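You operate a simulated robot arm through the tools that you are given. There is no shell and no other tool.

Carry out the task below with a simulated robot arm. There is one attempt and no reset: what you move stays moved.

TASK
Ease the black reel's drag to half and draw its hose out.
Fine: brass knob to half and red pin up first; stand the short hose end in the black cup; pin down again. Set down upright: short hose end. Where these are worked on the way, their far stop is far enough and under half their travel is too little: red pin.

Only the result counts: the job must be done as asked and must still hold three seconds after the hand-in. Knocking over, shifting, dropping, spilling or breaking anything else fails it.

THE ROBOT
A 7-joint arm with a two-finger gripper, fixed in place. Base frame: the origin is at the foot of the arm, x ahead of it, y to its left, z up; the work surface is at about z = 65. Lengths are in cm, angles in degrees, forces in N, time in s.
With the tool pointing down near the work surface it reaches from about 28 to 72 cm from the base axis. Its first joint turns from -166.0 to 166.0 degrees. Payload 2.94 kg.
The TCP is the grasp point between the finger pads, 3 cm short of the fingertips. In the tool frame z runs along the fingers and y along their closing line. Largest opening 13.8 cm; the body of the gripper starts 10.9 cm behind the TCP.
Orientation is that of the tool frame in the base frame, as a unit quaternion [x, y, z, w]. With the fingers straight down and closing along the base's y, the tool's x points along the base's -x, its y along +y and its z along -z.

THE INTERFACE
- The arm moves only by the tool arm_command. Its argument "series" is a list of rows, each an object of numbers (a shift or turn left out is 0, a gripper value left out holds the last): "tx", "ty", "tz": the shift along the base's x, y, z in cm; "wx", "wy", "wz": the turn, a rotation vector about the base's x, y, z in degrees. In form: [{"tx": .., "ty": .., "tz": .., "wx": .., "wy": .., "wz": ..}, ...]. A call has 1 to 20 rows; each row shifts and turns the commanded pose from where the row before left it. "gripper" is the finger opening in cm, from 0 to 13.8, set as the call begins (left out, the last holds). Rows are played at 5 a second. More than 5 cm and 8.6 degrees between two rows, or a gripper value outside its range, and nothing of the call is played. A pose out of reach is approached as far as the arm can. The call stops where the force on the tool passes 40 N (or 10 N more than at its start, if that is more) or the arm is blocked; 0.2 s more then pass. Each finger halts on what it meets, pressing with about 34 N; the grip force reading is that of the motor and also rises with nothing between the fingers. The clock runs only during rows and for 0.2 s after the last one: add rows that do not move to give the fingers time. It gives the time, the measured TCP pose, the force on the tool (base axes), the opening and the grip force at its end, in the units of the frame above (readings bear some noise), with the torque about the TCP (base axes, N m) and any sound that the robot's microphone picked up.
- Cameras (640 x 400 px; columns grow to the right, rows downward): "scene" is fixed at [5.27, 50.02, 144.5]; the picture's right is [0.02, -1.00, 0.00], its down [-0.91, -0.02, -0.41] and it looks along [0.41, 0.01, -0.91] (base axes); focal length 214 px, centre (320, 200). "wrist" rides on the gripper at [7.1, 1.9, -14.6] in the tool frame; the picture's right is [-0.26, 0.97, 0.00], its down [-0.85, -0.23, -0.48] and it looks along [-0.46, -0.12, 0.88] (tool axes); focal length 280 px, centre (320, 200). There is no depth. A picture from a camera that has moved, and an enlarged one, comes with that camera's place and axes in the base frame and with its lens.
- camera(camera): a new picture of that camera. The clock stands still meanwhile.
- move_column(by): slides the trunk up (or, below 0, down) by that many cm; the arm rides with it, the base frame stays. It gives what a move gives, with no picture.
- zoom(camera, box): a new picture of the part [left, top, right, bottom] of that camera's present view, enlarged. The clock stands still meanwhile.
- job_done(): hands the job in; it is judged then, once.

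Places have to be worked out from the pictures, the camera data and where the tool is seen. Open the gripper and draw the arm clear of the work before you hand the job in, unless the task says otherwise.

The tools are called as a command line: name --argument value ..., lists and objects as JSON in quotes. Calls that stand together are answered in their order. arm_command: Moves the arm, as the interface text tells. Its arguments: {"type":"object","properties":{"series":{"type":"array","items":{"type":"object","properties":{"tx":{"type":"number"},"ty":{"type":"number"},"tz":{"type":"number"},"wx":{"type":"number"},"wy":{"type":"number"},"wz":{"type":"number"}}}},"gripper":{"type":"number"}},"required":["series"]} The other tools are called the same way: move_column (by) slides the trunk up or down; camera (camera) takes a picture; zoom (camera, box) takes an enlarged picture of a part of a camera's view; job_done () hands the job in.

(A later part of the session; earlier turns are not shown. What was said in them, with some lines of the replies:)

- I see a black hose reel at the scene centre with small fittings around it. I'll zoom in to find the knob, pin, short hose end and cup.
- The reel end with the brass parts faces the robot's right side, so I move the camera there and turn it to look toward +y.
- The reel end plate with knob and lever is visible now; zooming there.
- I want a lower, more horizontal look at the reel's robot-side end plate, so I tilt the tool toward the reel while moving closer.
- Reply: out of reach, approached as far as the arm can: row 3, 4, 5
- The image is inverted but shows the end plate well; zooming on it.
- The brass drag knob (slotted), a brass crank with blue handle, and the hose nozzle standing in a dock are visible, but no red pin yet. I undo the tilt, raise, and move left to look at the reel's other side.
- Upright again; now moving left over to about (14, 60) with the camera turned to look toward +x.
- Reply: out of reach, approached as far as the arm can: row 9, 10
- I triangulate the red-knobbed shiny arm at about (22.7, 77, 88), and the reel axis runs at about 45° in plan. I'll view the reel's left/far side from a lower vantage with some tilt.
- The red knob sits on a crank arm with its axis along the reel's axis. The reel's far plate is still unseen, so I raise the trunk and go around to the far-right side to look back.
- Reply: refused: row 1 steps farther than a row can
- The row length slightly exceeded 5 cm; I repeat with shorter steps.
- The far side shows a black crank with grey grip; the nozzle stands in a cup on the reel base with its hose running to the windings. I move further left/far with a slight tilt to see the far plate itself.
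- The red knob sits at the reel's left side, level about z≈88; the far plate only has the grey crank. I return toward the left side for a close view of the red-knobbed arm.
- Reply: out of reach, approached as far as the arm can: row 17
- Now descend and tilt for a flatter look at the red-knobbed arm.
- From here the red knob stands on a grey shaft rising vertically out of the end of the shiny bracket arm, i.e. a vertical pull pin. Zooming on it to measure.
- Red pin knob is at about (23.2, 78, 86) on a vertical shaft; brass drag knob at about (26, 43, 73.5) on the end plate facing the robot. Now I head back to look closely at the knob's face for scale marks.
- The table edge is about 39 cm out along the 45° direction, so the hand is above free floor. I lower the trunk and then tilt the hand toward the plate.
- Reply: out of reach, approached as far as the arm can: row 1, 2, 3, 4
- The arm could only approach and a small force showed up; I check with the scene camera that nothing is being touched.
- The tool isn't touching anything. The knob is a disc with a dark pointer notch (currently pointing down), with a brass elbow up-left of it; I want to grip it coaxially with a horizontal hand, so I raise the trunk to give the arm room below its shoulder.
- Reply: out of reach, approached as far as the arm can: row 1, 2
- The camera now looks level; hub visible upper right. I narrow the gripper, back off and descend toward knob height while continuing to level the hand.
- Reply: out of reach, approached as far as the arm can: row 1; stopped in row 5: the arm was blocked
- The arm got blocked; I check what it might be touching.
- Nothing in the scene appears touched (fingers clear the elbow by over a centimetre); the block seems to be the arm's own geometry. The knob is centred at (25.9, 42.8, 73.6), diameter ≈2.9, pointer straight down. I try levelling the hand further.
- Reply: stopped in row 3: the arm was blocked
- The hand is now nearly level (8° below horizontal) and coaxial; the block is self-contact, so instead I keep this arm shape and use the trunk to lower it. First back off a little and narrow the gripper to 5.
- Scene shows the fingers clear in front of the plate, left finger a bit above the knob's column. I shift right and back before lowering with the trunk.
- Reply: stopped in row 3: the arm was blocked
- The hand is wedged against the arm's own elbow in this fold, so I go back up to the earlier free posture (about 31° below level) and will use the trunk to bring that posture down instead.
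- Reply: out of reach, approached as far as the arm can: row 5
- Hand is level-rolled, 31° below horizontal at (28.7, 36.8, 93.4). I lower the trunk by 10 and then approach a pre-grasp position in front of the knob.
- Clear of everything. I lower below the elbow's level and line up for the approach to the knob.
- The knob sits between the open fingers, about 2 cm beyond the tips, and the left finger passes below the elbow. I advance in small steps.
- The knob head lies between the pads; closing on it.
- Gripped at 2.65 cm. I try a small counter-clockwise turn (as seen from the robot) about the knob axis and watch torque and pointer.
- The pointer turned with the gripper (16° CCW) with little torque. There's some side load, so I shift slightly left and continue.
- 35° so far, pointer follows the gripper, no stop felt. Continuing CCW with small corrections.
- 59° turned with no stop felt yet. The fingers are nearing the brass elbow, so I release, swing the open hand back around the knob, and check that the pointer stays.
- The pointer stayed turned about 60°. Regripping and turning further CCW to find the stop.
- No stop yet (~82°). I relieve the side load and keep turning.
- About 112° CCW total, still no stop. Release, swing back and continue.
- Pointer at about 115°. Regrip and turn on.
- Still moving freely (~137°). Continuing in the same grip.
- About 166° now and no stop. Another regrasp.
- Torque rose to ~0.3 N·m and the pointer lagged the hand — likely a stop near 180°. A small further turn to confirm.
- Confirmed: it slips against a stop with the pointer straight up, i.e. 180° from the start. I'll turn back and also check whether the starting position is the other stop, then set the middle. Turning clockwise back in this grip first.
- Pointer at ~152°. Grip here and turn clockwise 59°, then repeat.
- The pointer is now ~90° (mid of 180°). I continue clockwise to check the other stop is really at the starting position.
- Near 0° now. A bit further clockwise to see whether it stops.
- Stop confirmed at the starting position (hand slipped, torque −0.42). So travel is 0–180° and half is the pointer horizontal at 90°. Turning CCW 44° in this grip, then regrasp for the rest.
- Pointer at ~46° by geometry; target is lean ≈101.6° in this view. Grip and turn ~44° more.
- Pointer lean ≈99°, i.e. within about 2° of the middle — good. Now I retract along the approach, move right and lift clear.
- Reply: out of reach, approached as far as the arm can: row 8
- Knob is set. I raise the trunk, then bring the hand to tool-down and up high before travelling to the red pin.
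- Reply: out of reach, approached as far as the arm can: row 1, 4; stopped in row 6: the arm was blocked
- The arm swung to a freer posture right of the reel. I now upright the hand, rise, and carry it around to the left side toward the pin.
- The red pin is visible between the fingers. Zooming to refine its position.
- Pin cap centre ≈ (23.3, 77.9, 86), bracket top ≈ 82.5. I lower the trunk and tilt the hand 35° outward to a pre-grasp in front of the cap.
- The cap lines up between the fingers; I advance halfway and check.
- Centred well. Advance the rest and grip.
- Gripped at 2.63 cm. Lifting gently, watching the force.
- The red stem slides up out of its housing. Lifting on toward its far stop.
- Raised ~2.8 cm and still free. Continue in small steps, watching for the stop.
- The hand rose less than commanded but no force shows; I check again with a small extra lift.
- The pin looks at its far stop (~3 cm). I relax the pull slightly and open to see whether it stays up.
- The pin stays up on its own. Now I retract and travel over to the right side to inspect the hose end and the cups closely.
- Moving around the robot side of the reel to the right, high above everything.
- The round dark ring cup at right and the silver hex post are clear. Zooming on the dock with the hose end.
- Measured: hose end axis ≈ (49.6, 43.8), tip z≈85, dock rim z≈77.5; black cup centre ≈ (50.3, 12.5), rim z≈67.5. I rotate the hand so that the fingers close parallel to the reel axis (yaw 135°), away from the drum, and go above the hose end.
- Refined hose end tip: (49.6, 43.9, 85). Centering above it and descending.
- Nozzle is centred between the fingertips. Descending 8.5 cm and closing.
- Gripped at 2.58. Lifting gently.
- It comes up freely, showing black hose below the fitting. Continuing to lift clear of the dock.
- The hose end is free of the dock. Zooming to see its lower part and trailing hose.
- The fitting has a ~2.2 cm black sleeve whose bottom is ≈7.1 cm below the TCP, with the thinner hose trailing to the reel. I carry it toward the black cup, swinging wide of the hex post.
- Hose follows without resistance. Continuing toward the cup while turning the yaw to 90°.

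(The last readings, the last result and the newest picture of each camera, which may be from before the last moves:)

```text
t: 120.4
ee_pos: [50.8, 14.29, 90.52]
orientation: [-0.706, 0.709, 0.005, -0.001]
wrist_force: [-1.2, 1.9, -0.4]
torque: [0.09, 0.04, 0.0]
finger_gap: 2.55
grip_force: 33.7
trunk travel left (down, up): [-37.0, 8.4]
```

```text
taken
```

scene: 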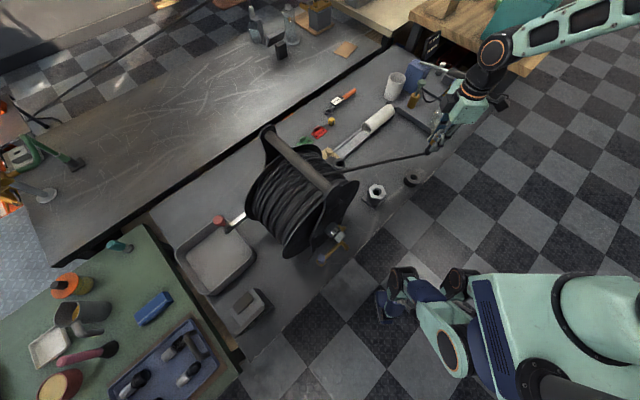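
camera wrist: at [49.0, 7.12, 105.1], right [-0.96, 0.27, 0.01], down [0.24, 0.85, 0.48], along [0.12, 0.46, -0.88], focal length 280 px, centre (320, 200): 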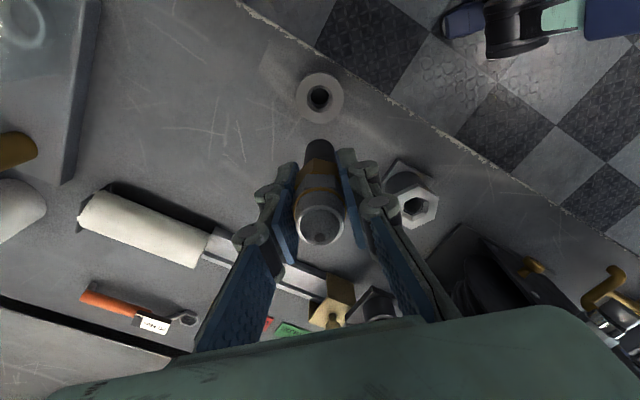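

Hose is drawn out. I refine the cup's centre from this view.

zoom --camera "wrist" --box '[270, 60, 370, 160]'

zoom --camera "scene" --box '[390, 110, 470, 200]'

```text
4.00 times, centred on (320, 110) of wrist
camera zoom: at [49.0, 7.12, 105.1], right [-0.96, 0.27, 0.01], down [0.24, 0.85, 0.48], along [0.12, 0.46, -0.88], focal length 1122 px, centre (320, 560)
```

zoom: 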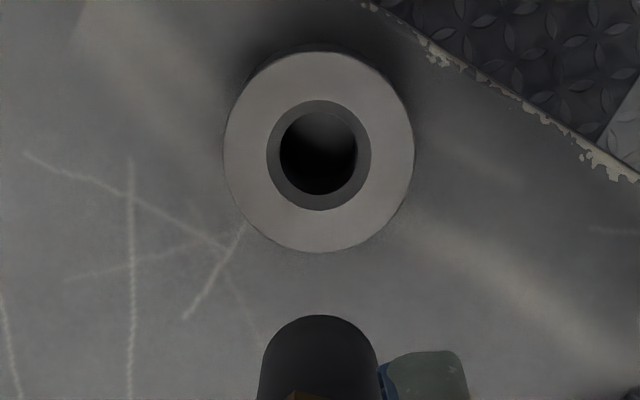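

```text
4.44 times, centred on (430, 155) of scene
camera zoom: at [5.27, 50.02, 144.5], right [0.02, -1.0, 0.0], down [-0.91, -0.02, -0.41], along [0.41, 0.01, -0.91], focal length 953 px, centre (-169, 400)
```

zoom: 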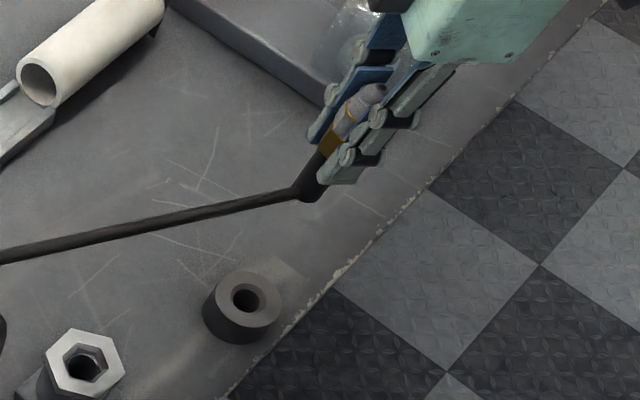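

Cup centre confirmed at (50.25, 12.5), rim z≈67.5. Centering above and lowering to just above the rim.

arm_command --series '[{"tx": -0.3, "ty": -0.9, "tz": -2}, {"tx": -0.25, "ty": -0.9, "tz": -3}, {"tz": -3}, {"tz": -3}, {"tz": -2}, {}]'

zoom --camera "wrist" --box '[240, 80, 420, 260]'

zoom --camera "scene" --box '[390, 130, 450, 200]'

```text
t: 121.8
ee_pos: [50.4, 12.6, 77.54]
orientation: [-0.706, 0.708, 0.004, 0.0]
wrist_force: [-1.3, 3.8, 0.1]
torque: [0.09, 0.04, -0.02]
finger_gap: 2.55
grip_force: 34.4
trunk travel left (down, up): [-37.0, 8.4]
```

```text
2.22 times, centred on (330, 170) of wrist
camera zoom: at [48.54, 5.36, 92.18], right [-0.96, 0.27, 0.01], down [0.24, 0.85, 0.48], along [0.12, 0.46, -0.88], focal length 623 px, centre (298, 267)
```

zoom: 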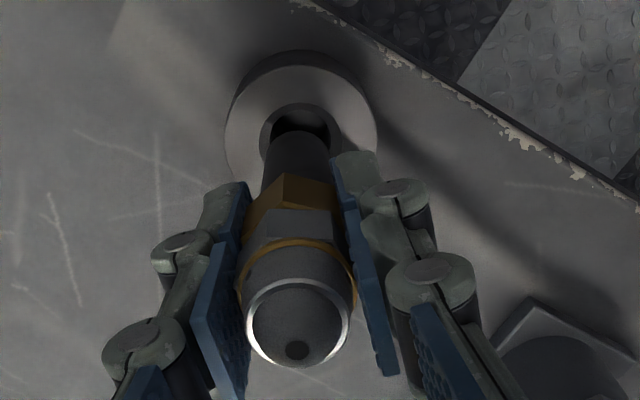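

```text
5.71 times, centred on (420, 165) of scene
camera zoom: at [5.27, 50.02, 144.5], right [0.02, -1.0, 0.0], down [-0.91, -0.02, -0.41], along [0.41, 0.01, -0.91], focal length 1226 px, centre (-251, 400)
```

zoom: 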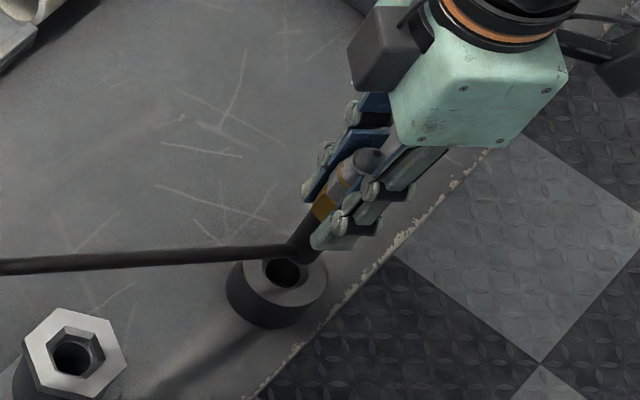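

Aligned within ~0.15 cm. Lowering slowly into the cup.

arm_command --series '[{"tx": -0.12, "ty": -0.1, "tz": -1}, {"tz": -1}, {"tz": -0.5}, {"tz": -0.5}, {"tz": -0.5}, {}]'

zoom --camera "wrist" --box '[240, 80, 420, 260]'

zoom --camera "scene" --box '[390, 130, 450, 200]'

```text
t: 123.2
ee_pos: [50.15, 12.52, 73.91]
orientation: [-0.706, 0.709, 0.005, -0.001]
wrist_force: [2.3, 9.0, -1.9]
torque: [0.48, -0.19, 0.03]
finger_gap: 2.49
grip_force: 33.6
trunk travel left (down, up): [-37.0, 8.4]
```

```text
2.22 times, centred on (330, 170) of wrist
camera zoom: at [48.4, 5.33, 88.46], right [-0.96, 0.27, 0.01], down [0.24, 0.85, 0.48], along [0.12, 0.46, -0.88], focal length 623 px, centre (298, 267)
```

zoom: 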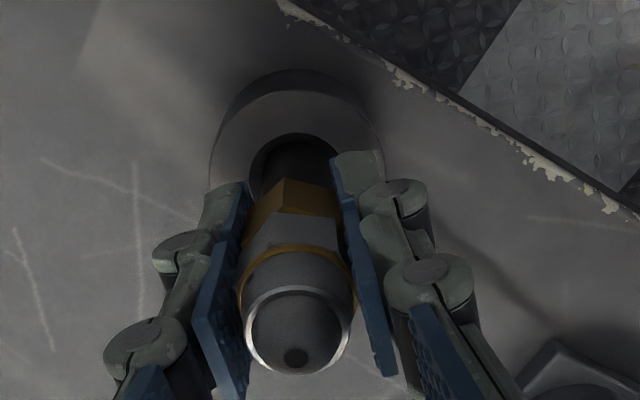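

```text
5.71 times, centred on (420, 165) of scene
camera zoom: at [5.27, 50.02, 144.5], right [0.02, -1.0, 0.0], down [-0.91, -0.02, -0.41], along [0.41, 0.01, -0.91], focal length 1226 px, centre (-251, 400)
```

zoom: 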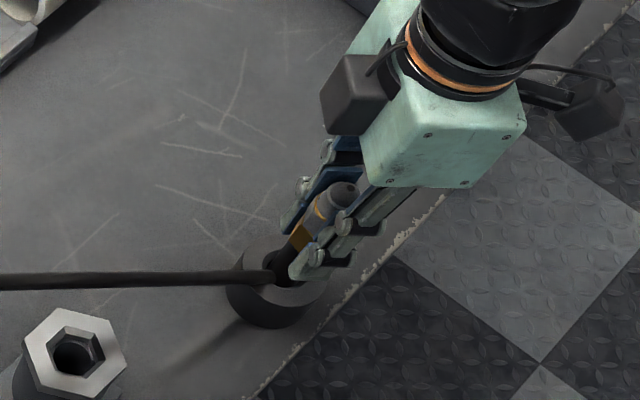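

It's entering the cup; slight side load, so I nudge +y/+x and keep lowering.

arm_command --series '[{"tx": 0.08, "ty": 0.15}, {"tz": -0.4}, {"tz": -0.4}, {}]'

zoom --camera "wrist" --box '[240, 80, 420, 260]'

```text
t: 124.2
ee_pos: [50.3, 12.53, 73.25]
orientation: [-0.705, 0.709, 0.005, -0.001]
wrist_force: [-1.1, 4.2, 1.2]
torque: [0.11, 0.08, -0.01]
finger_gap: 2.46
grip_force: 34.4
trunk travel left (down, up): [-37.0, 8.4]
```

```text
2.22 times, centred on (330, 170) of wrist
camera zoom: at [48.48, 5.37, 87.85], right [-0.96, 0.27, 0.01], down [0.24, 0.85, 0.48], along [0.12, 0.46, -0.88], focal length 623 px, centre (298, 267)
```

zoom: 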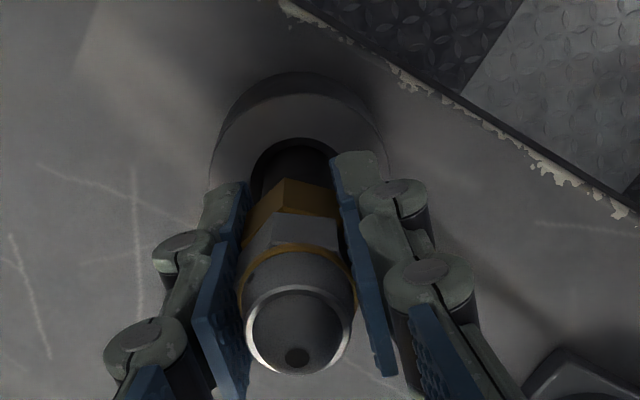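

Side load is back to just hose tension. Lowering further until it seats.

arm_command --series '[{"tz": -0.4}, {"tz": -0.4}, {}]'

```text
t: 125.0
ee_pos: [50.32, 12.67, 72.44]
orientation: [-0.705, 0.709, 0.005, -0.001]
wrist_force: [-1.0, 3.6, 1.7]
torque: [0.07, 0.01, 0.03]
finger_gap: 2.43
grip_force: 34.1
trunk travel left (down, up): [-37.0, 8.4]
```

arm_command --series '[{"tz": -0.3}, {"tz": -0.3}, {}]'

zoom --camera "wrist" --box '[240, 80, 420, 260]'

zoom --camera "scene" --box '[390, 130, 450, 200]'

```text
t: 125.8
ee_pos: [50.39, 12.57, 71.82]
orientation: [-0.705, 0.709, 0.005, -0.001]
wrist_force: [-1.3, 3.0, 0.7]
torque: [0.07, 0.07, -0.02]
finger_gap: 2.47
grip_force: 33.9
trunk travel left (down, up): [-37.0, 8.4]
```

```text
2.22 times, centred on (330, 170) of wrist
camera zoom: at [48.5, 5.4, 86.45], right [-0.96, 0.27, 0.01], down [0.24, 0.85, 0.48], along [0.12, 0.46, -0.88], focal length 623 px, centre (298, 267)
```

zoom: 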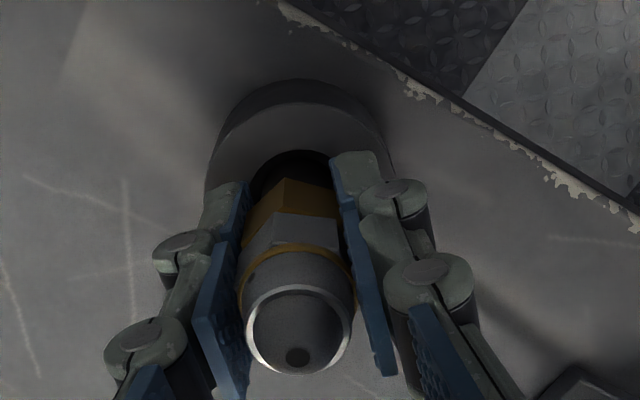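

```text
5.71 times, centred on (420, 165) of scene
camera zoom: at [5.27, 50.02, 144.5], right [0.02, -1.0, 0.0], down [-0.91, -0.02, -0.41], along [0.41, 0.01, -0.91], focal length 1226 px, centre (-251, 400)
```

zoom: 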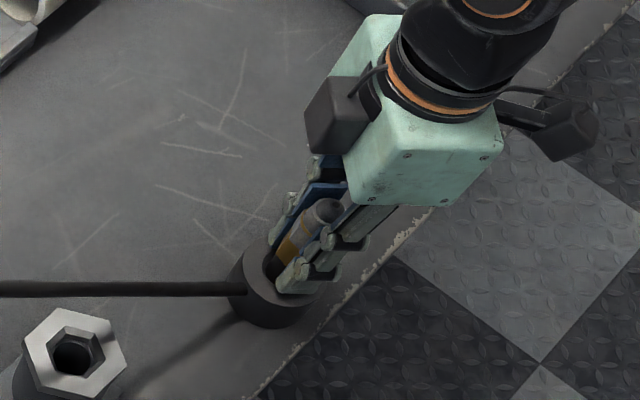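

Still no seating force; lowering in small steps with care for fingertip-to-rim clearance.

arm_command --series '[{"tz": -0.25}, {}, {"tz": -0.25}, {}]'

zoom --camera "wrist" --box '[270, 110, 390, 220]'

```text
t: 126.8
ee_pos: [50.29, 12.59, 71.61]
orientation: [-0.705, 0.709, 0.003, 0.0]
wrist_force: [-4.3, 2.0, 21.1]
torque: [-0.14, 0.1, -0.03]
finger_gap: 2.46
grip_force: 33.8
trunk travel left (down, up): [-37.0, 8.4]
```

```text
3.64 times, centred on (330, 165) of wrist
camera zoom: at [48.44, 5.4, 86.16], right [-0.96, 0.27, 0.01], down [0.24, 0.85, 0.48], along [0.12, 0.46, -0.88], focal length 1020 px, centre (284, 327)
```

zoom: 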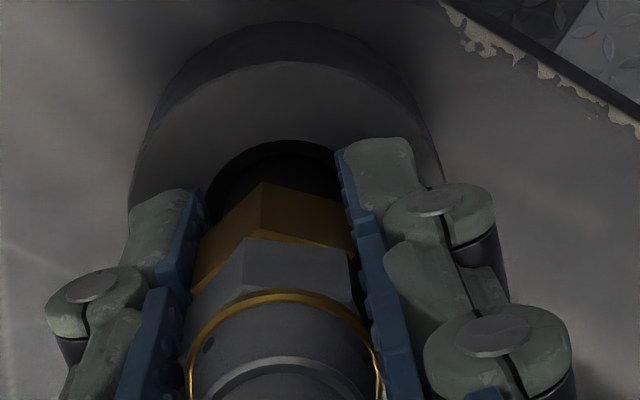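

Seating force of 21 N at TCP z 71.6 – matches the sleeve bottom at table level. I relax slightly and open the fingers a little.

arm_command --series '[{"tz": 0.2}, {}]'

arm_command --gripper 3.6 --series '[{}, {}, {}]'

camera --camera "wrist"

```text
t: 127.4
ee_pos: [50.23, 12.76, 71.59]
orientation: [-0.705, 0.709, 0.004, 0.0]
wrist_force: [0.6, 3.4, 7.5]
torque: [0.02, -0.12, 0.0]
finger_gap: 2.48
grip_force: 34.0
trunk travel left (down, up): [-37.0, 8.4]
```

```text
t: 128.2
ee_pos: [50.24, 12.58, 71.54]
orientation: [-0.706, 0.708, 0.005, -0.001]
wrist_force: [-0.5, -0.2, -0.1]
torque: [0.02, 0.03, 0.0]
finger_gap: 3.65
grip_force: 0.0
trunk travel left (down, up): [-37.0, 8.4]
```

```text
taken
camera wrist: at [48.49, 5.37, 86.15], right [-0.96, 0.27, 0.01], down [0.24, 0.85, 0.48], along [0.12, 0.46, -0.88], focal length 280 px, centre (320, 200)
```

wrist: 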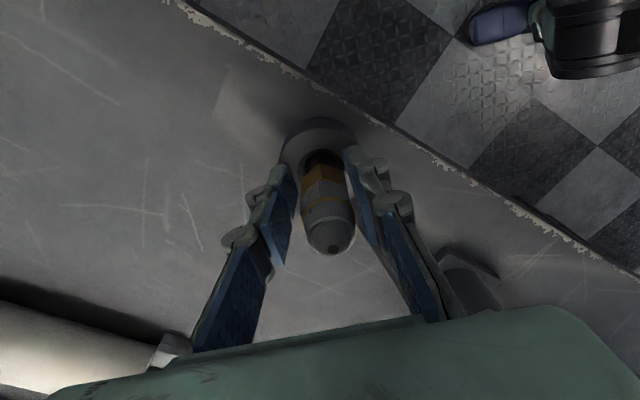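

The fitting stands, leaning only slightly. Opening wider and lifting straight off.

arm_command --gripper 5.5 --series '[{}, {}, {"tz": 2}, {"tz": 3}, {"tz": 4}, {"tz": 4}, {"tz": 4}, {"tz": 4}]'

camera --camera "wrist"

zoom --camera "scene" --box '[330, 120, 450, 200]'

```text
t: 130.0
ee_pos: [50.25, 12.55, 92.56]
orientation: [-0.705, 0.709, 0.005, -0.001]
wrist_force: [-0.1, 0.4, 0.3]
torque: [0.01, 0.03, 0.02]
finger_gap: 5.52
grip_force: 0.1
trunk travel left (down, up): [-37.0, 8.4]
```

```text
taken
camera wrist: at [48.41, 5.34, 107.19], right [-0.96, 0.27, 0.01], down [0.24, 0.85, 0.48], along [0.12, 0.46, -0.88], focal length 280 px, centre (320, 200)
```

wrist: 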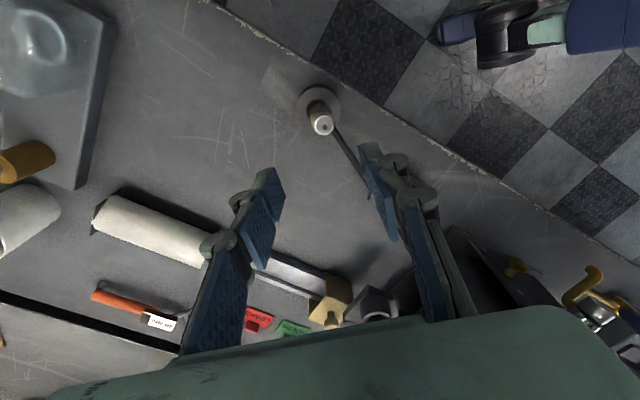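

```text
5.00 times, centred on (390, 160) of scene
camera zoom: at [5.27, 50.02, 144.5], right [0.02, -1.0, 0.0], down [-0.91, -0.02, -0.41], along [0.41, 0.01, -0.91], focal length 1072 px, centre (-30, 400)
```

zoom: 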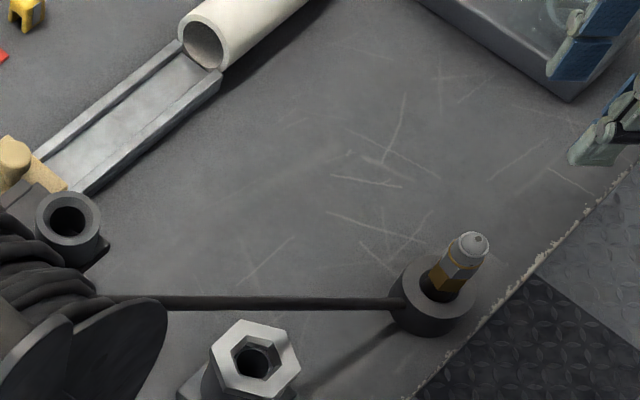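

The short hose end stands upright in the black cup exactly where expected, hose drawn out. Now back over to the red pin: raise, and travel around the robot side.

move_column --by 7

arm_command --series '[{"tz": 4}, {"tz": 4, "tx": -1}, {"tz": 4, "tx": -2}, {"tz": 4, "tx": -2}, {"tx": -3, "ty": 3, "tz": 2}, {"tx": -3.5, "ty": 3}, {"tx": -3.5, "ty": 3}, {"tx": -3.5, "ty": 3, "wz": -6}, {"tx": -3.5, "ty": 3, "wz": -6}, {"tx": -3.5, "ty": 3, "wz": -6}, {"tx": -3.5, "ty": 3}, {"tx": -3, "ty": 4}, {"tx": -3, "ty": 4}, {"tx": -2, "ty": 4.5}, {"tx": -1, "ty": 4.5}, {"tx": 0, "ty": 4.5}, {"tx": 0, "ty": 4}, {"tx": 0, "ty": 2}]'

camera --camera "wrist"

camera --camera "scene"

```text
t: 131.1
ee_pos: [50.25, 12.6, 99.56]
orientation: [-0.705, 0.709, 0.005, -0.003]
wrist_force: [0.3, 0.2, -0.3]
torque: [0.01, 0.05, -0.01]
finger_gap: 5.54
grip_force: 0.1
trunk travel left (down, up): [-44.0, 1.4]
```

```text
t: 134.9
ee_pos: [12.1, 61.15, 117.41]
orientation: [-0.587, 0.81, 0.003, -0.001]
wrist_force: [0.1, 0.7, 0.0]
torque: [-0.02, 0.01, -0.04]
finger_gap: 5.49
grip_force: 0.0
trunk travel left (down, up): [-44.0, 1.4]
```

```text
taken
camera wrist: at [8.31, 54.88, 132.06], right [-0.83, 0.55, 0.01], down [0.49, 0.73, 0.48], along [0.26, 0.4, -0.88], focal length 280 px, centre (320, 200)
```

wrist: 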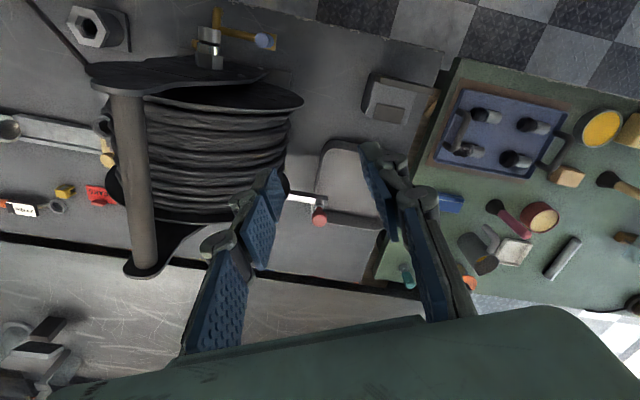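

```text
taken
```

scene: 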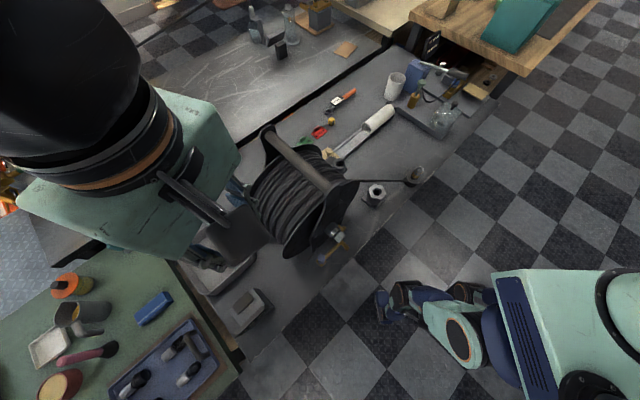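

Pin is still up. Same approach as before: trunk down, tilt outward, pre-grasp in front of the raised cap.

move_column --by -9

arm_command --gripper 5.5 --series '[{"tx": 1.67, "ty": 2.09, "tz": -2.2, "wx": 6.7, "wy": -2}, {"tx": 1.67, "ty": 2.09, "tz": -2.2, "wx": 6.7, "wy": -2}, {"tx": 1.67, "ty": 2.09, "tz": -2.2, "wx": 6.7, "wy": -2}, {"tx": 1.67, "ty": 2.09, "tz": -2.2, "wx": 6.7, "wy": -2}, {"tx": 1.67, "ty": 2.09, "tz": -2.2, "wx": 6.7, "wy": -2}, {"tx": 1.67, "ty": 2.09, "tz": -2.2}, {}]'

zoom --camera "wrist" --box '[220, 80, 460, 230]'

```text
t: 136.1
ee_pos: [12.28, 61.11, 108.55]
orientation: [-0.586, 0.811, 0.006, 0.0]
wrist_force: [-0.7, -0.1, -0.6]
torque: [-0.01, 0.02, 0.03]
finger_gap: 5.49
grip_force: 0.0
trunk travel left (down, up): [-35.0, 10.4]
```

```text
t: 137.7
ee_pos: [22.39, 73.72, 95.16]
orientation: [-0.56, 0.771, 0.188, 0.238]
wrist_force: [0.3, 0.4, -0.8]
torque: [0.0, 0.02, 0.01]
finger_gap: 5.54
grip_force: 0.1
trunk travel left (down, up): [-35.0, 10.4]
```

```text
2.67 times, centred on (340, 155) of wrist
camera zoom: at [16.36, 60.69, 103.13], right [-0.85, 0.5, 0.17], down [0.37, 0.32, 0.87], along [0.38, 0.81, -0.46], focal length 748 px, centre (267, 320)
```

zoom: 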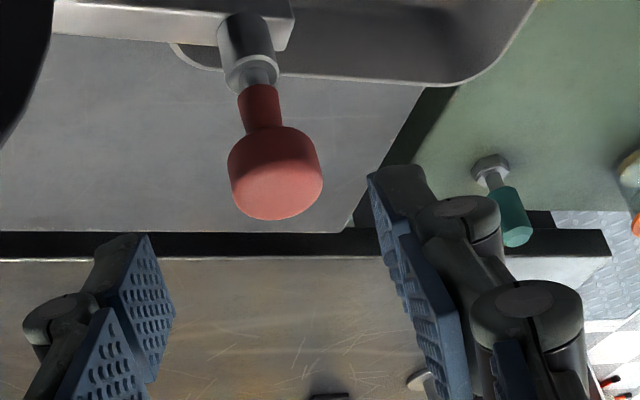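

Aligned with the raised cap. Advance, grip, and then push down.

arm_command --series '[{"tx": 0.13, "ty": 0.8, "tz": -1.2}, {"tx": 0.13, "ty": 0.8, "tz": -1.2}, {"tx": 0.13, "ty": 0.85, "tz": -1.25}, {"tx": 0.13, "ty": 0.85, "tz": -1.25}, {}]'

zoom --camera "wrist" --box '[220, 80, 460, 230]'

arm_command --gripper 0 --series '[{}, {}, {}, {}]'

```text
t: 138.9
ee_pos: [22.76, 77.09, 90.25]
orientation: [-0.56, 0.771, 0.187, 0.238]
wrist_force: [-0.5, -0.4, 0.1]
torque: [0.0, 0.01, -0.04]
finger_gap: 5.48
grip_force: 0.1
trunk travel left (down, up): [-35.0, 10.4]
```

```text
2.67 times, centred on (340, 155) of wrist
camera zoom: at [16.88, 63.92, 98.21], right [-0.85, 0.5, 0.17], down [0.37, 0.32, 0.87], along [0.38, 0.81, -0.46], focal length 748 px, centre (267, 320)
```

zoom: 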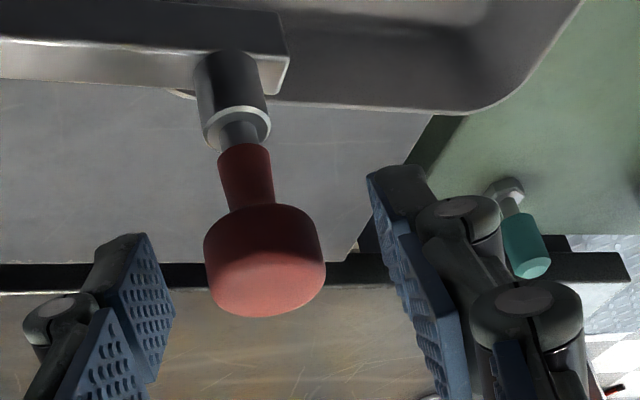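

```text
t: 139.9
ee_pos: [22.84, 76.97, 90.25]
orientation: [-0.56, 0.772, 0.187, 0.238]
wrist_force: [0.8, -0.7, 0.1]
torque: [0.0, 0.0, -0.08]
finger_gap: 2.64
grip_force: 34.6
trunk travel left (down, up): [-35.0, 10.4]
```

Gripped. Pushing straight down ~3 cm in steps.

arm_command --series '[{"tz": -0.4}, {"tz": -0.4}, {"tz": -0.4}, {"tz": -0.4}, {"tz": -0.4}, {"tz": -0.4}, {}]'

zoom --camera "wrist" --box '[220, 80, 460, 230]'

```text
t: 141.5
ee_pos: [22.93, 76.98, 88.0]
orientation: [-0.56, 0.771, 0.187, 0.238]
wrist_force: [5.8, 3.0, -0.4]
torque: [0.31, -0.14, -0.11]
finger_gap: 2.63
grip_force: 34.5
trunk travel left (down, up): [-35.0, 10.4]
```

```text
2.67 times, centred on (340, 155) of wrist
camera zoom: at [16.92, 63.9, 95.86], right [-0.85, 0.5, 0.17], down [0.37, 0.32, 0.87], along [0.38, 0.81, -0.46], focal length 748 px, centre (267, 320)
```

zoom: 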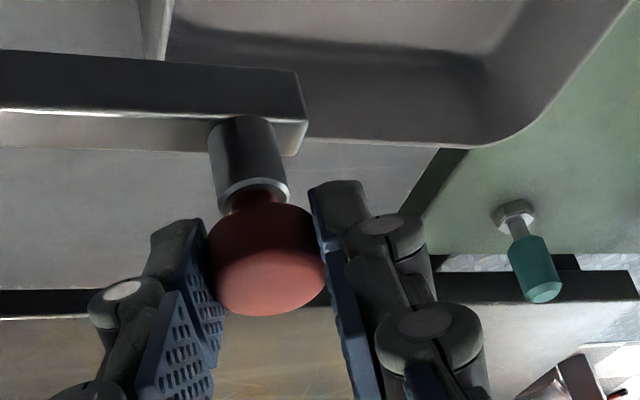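

Almost down. Continuing until it bottoms.

arm_command --series '[{"tz": -0.3}, {"tz": -0.3}, {"tz": -0.3}, {}]'

zoom --camera "wrist" --box '[220, 80, 460, 230]'

```text
t: 142.5
ee_pos: [22.82, 77.06, 87.41]
orientation: [-0.559, 0.772, 0.188, 0.239]
wrist_force: [3.6, -0.4, 8.0]
torque: [-0.27, 0.06, -0.12]
finger_gap: 2.63
grip_force: 34.2
trunk travel left (down, up): [-35.0, 10.4]
```

```text
2.67 times, centred on (340, 155) of wrist
camera zoom: at [16.92, 63.86, 95.16], right [-0.85, 0.5, 0.17], down [0.37, 0.32, 0.87], along [0.38, 0.81, -0.45], focal length 748 px, centre (267, 320)
```

zoom: 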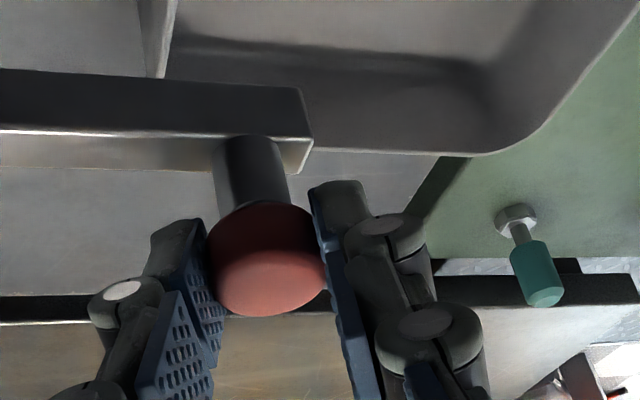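

The cap is back on its housing. Releasing and checking.

arm_command --gripper 5.5 --series '[{}, {}, {}, {}]'

zoom --camera "wrist" --box '[220, 80, 460, 230]'

```text
t: 143.5
ee_pos: [22.88, 76.84, 87.14]
orientation: [-0.56, 0.771, 0.188, 0.237]
wrist_force: [-0.1, 1.2, 0.2]
torque: [-0.02, -0.03, 0.0]
finger_gap: 5.51
grip_force: 0.1
trunk travel left (down, up): [-35.0, 10.4]
```

```text
2.67 times, centred on (340, 155) of wrist
camera zoom: at [16.89, 63.9, 94.98], right [-0.85, 0.5, 0.17], down [0.37, 0.32, 0.87], along [0.38, 0.81, -0.46], focal length 748 px, centre (267, 320)
```

zoom: 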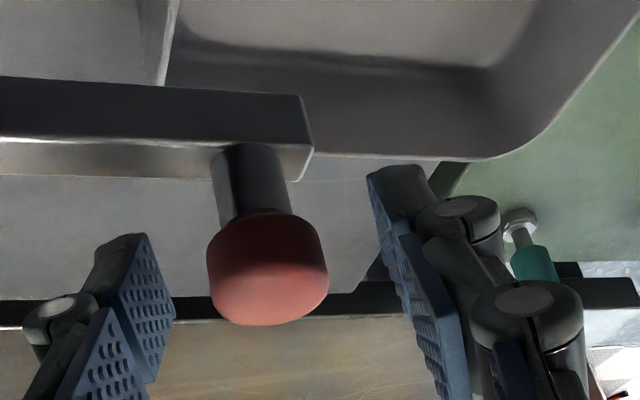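

Pin is fully down. Retracting and clearing the work.

arm_command --series '[{"tx": -0.5, "ty": -1.9, "tz": 2.8}, {"tx": -0.6, "ty": -2, "tz": 2.9}, {"tx": -1.2, "ty": -2, "tz": 3, "wx": -6.7, "wy": 2}, {"tx": -1.5, "ty": -2, "tz": 3, "wx": -6.7, "wy": 2}, {"tx": -1.5, "ty": -2, "tz": 3, "wx": -6.7, "wy": 2}, {"tx": -1.5, "ty": -2, "tz": 3, "wx": -6.7, "wy": 2}, {"tx": -1.5, "ty": -2, "tz": 3, "wx": -6.7, "wy": 2}, {"tz": 1}]'

move_column --by 8

arm_command --series '[{"tx": -1, "ty": -4}, {"tx": -1, "ty": -4.5}, {"tx": 0, "ty": -4.5}, {"tx": 1, "ty": -4.5}, {"tx": 2, "ty": -4.5}, {"tx": 2, "ty": -4.5}, {"tx": 2, "ty": -4.5}, {"tx": 2, "ty": -4.5}, {"tx": 2, "ty": -4.5}]'

camera --camera "wrist"

camera --camera "scene"

```text
t: 145.3
ee_pos: [14.47, 63.17, 108.7]
orientation: [-0.587, 0.81, 0.004, -0.002]
wrist_force: [0.9, 0.2, 0.8]
torque: [-0.03, -0.06, 0.0]
finger_gap: 5.52
grip_force: 0.1
trunk travel left (down, up): [-35.0, 10.4]
```

```text
t: 146.5
ee_pos: [14.5, 63.22, 116.75]
orientation: [-0.585, 0.811, 0.005, 0.0]
wrist_force: [0.6, -0.5, -0.3]
torque: [-0.01, -0.03, -0.02]
finger_gap: 5.51
grip_force: 0.0
trunk travel left (down, up): [-43.0, 2.4]
```

```text
t: 148.5
ee_pos: [23.58, 23.12, 116.64]
orientation: [-0.587, 0.81, 0.006, 0.0]
wrist_force: [0.5, -0.5, 0.3]
torque: [0.02, -0.02, 0.02]
finger_gap: 5.51
grip_force: 0.1
trunk travel left (down, up): [-43.0, 2.4]
```

```text
taken
camera wrist: at [19.63, 16.74, 131.24], right [-0.84, 0.55, 0.01], down [0.49, 0.73, 0.48], along [0.26, 0.4, -0.88], focal length 280 px, centre (320, 200)
```

wrist: 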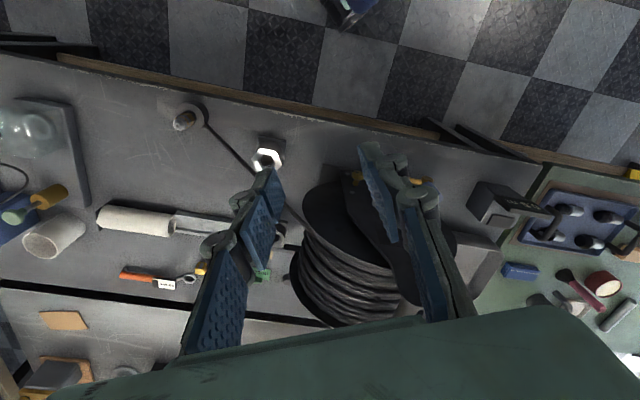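

```text
taken
```

scene: 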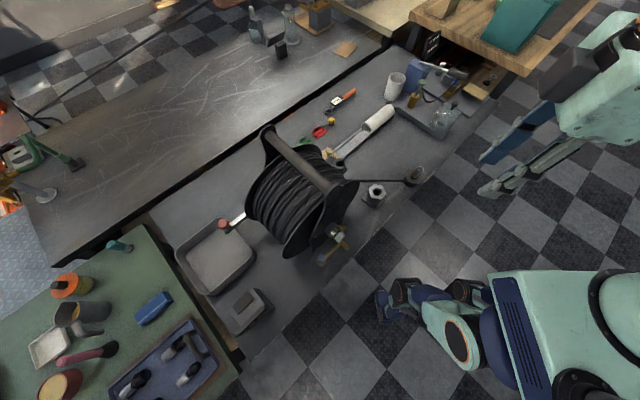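

Everything looks in order; final check of the knob pointer, red pin and hose end by zooming.

zoom --camera "wrist" --box '[320, 150, 400, 210]'

zoom --camera "scene" --box '[330, 150, 450, 270]'

zoom --camera "scene" --box '[190, 190, 270, 250]'

```text
6.67 times, centred on (360, 180) of wrist
camera zoom: at [19.63, 16.74, 131.24], right [-0.84, 0.55, 0.01], down [0.49, 0.73, 0.48], along [0.26, 0.4, -0.88], focal length 1869 px, centre (53, 333)
```

zoom: 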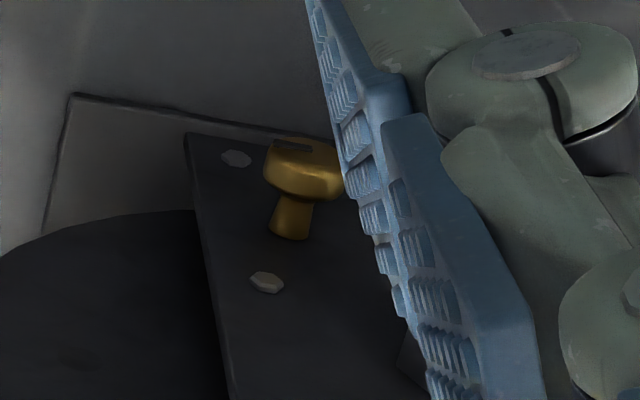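

```text
3.33 times, centred on (390, 210) of scene
camera zoom: at [5.27, 50.02, 144.5], right [0.02, -1.0, 0.0], down [-0.91, -0.02, -0.41], along [0.41, 0.01, -0.91], focal length 715 px, centre (87, 167)
```

zoom: 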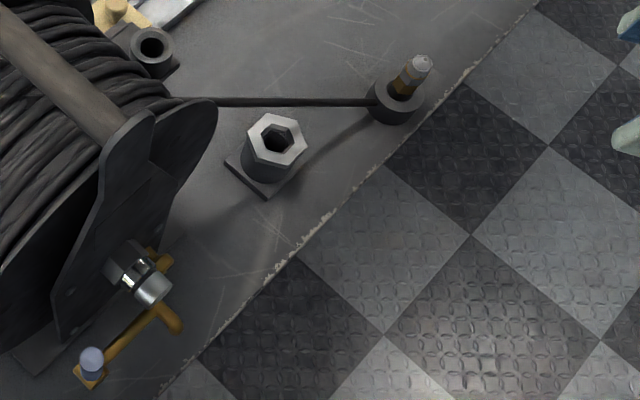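

```text
6.67 times, centred on (230, 220) of scene
camera zoom: at [5.27, 50.02, 144.5], right [0.02, -1.0, 0.0], down [-0.91, -0.02, -0.41], along [0.41, 0.01, -0.91], focal length 1430 px, centre (920, 67)
```

zoom: 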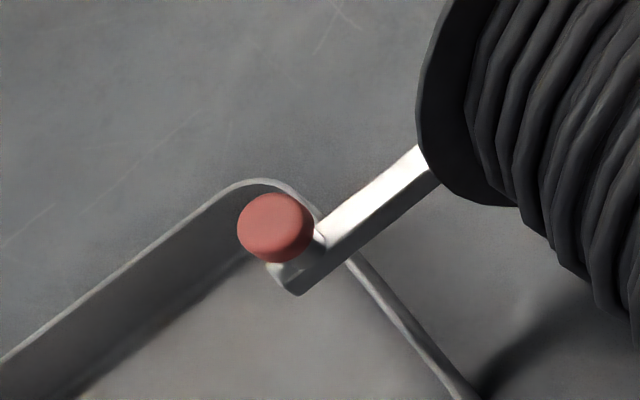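

The knob pointer is horizontal at mid-travel. The red pin is down, the hose end stands upright in the black cup, and the gripper is open and clear. Handing in.

job_done

```text
The job is handed in.
```

I set the black reel's drag to half and drew its hose out. I handed the job in with the arm clear and the gripper open, and I don't yet know how it was judged.

- **Brass knob:** I felt a stop at each end of its travel, about 180° apart. The pointer is horizontal, within about 2° of the middle.
- **Red pin:** I lifted it to what looked like its far stop, about 3 cm, and it stayed up by itself. After the hose was placed I pushed it back down onto its housing.
- **Short hose end:** it came out of its dock freely and now stands upright in the black cup, with the hose running back to the reel. The task did not say where the black cup is. I took it to be the round dark cup at the right edge of the bench, not the silver hex post.

In the final pictures nothing else looked knocked over or moved.
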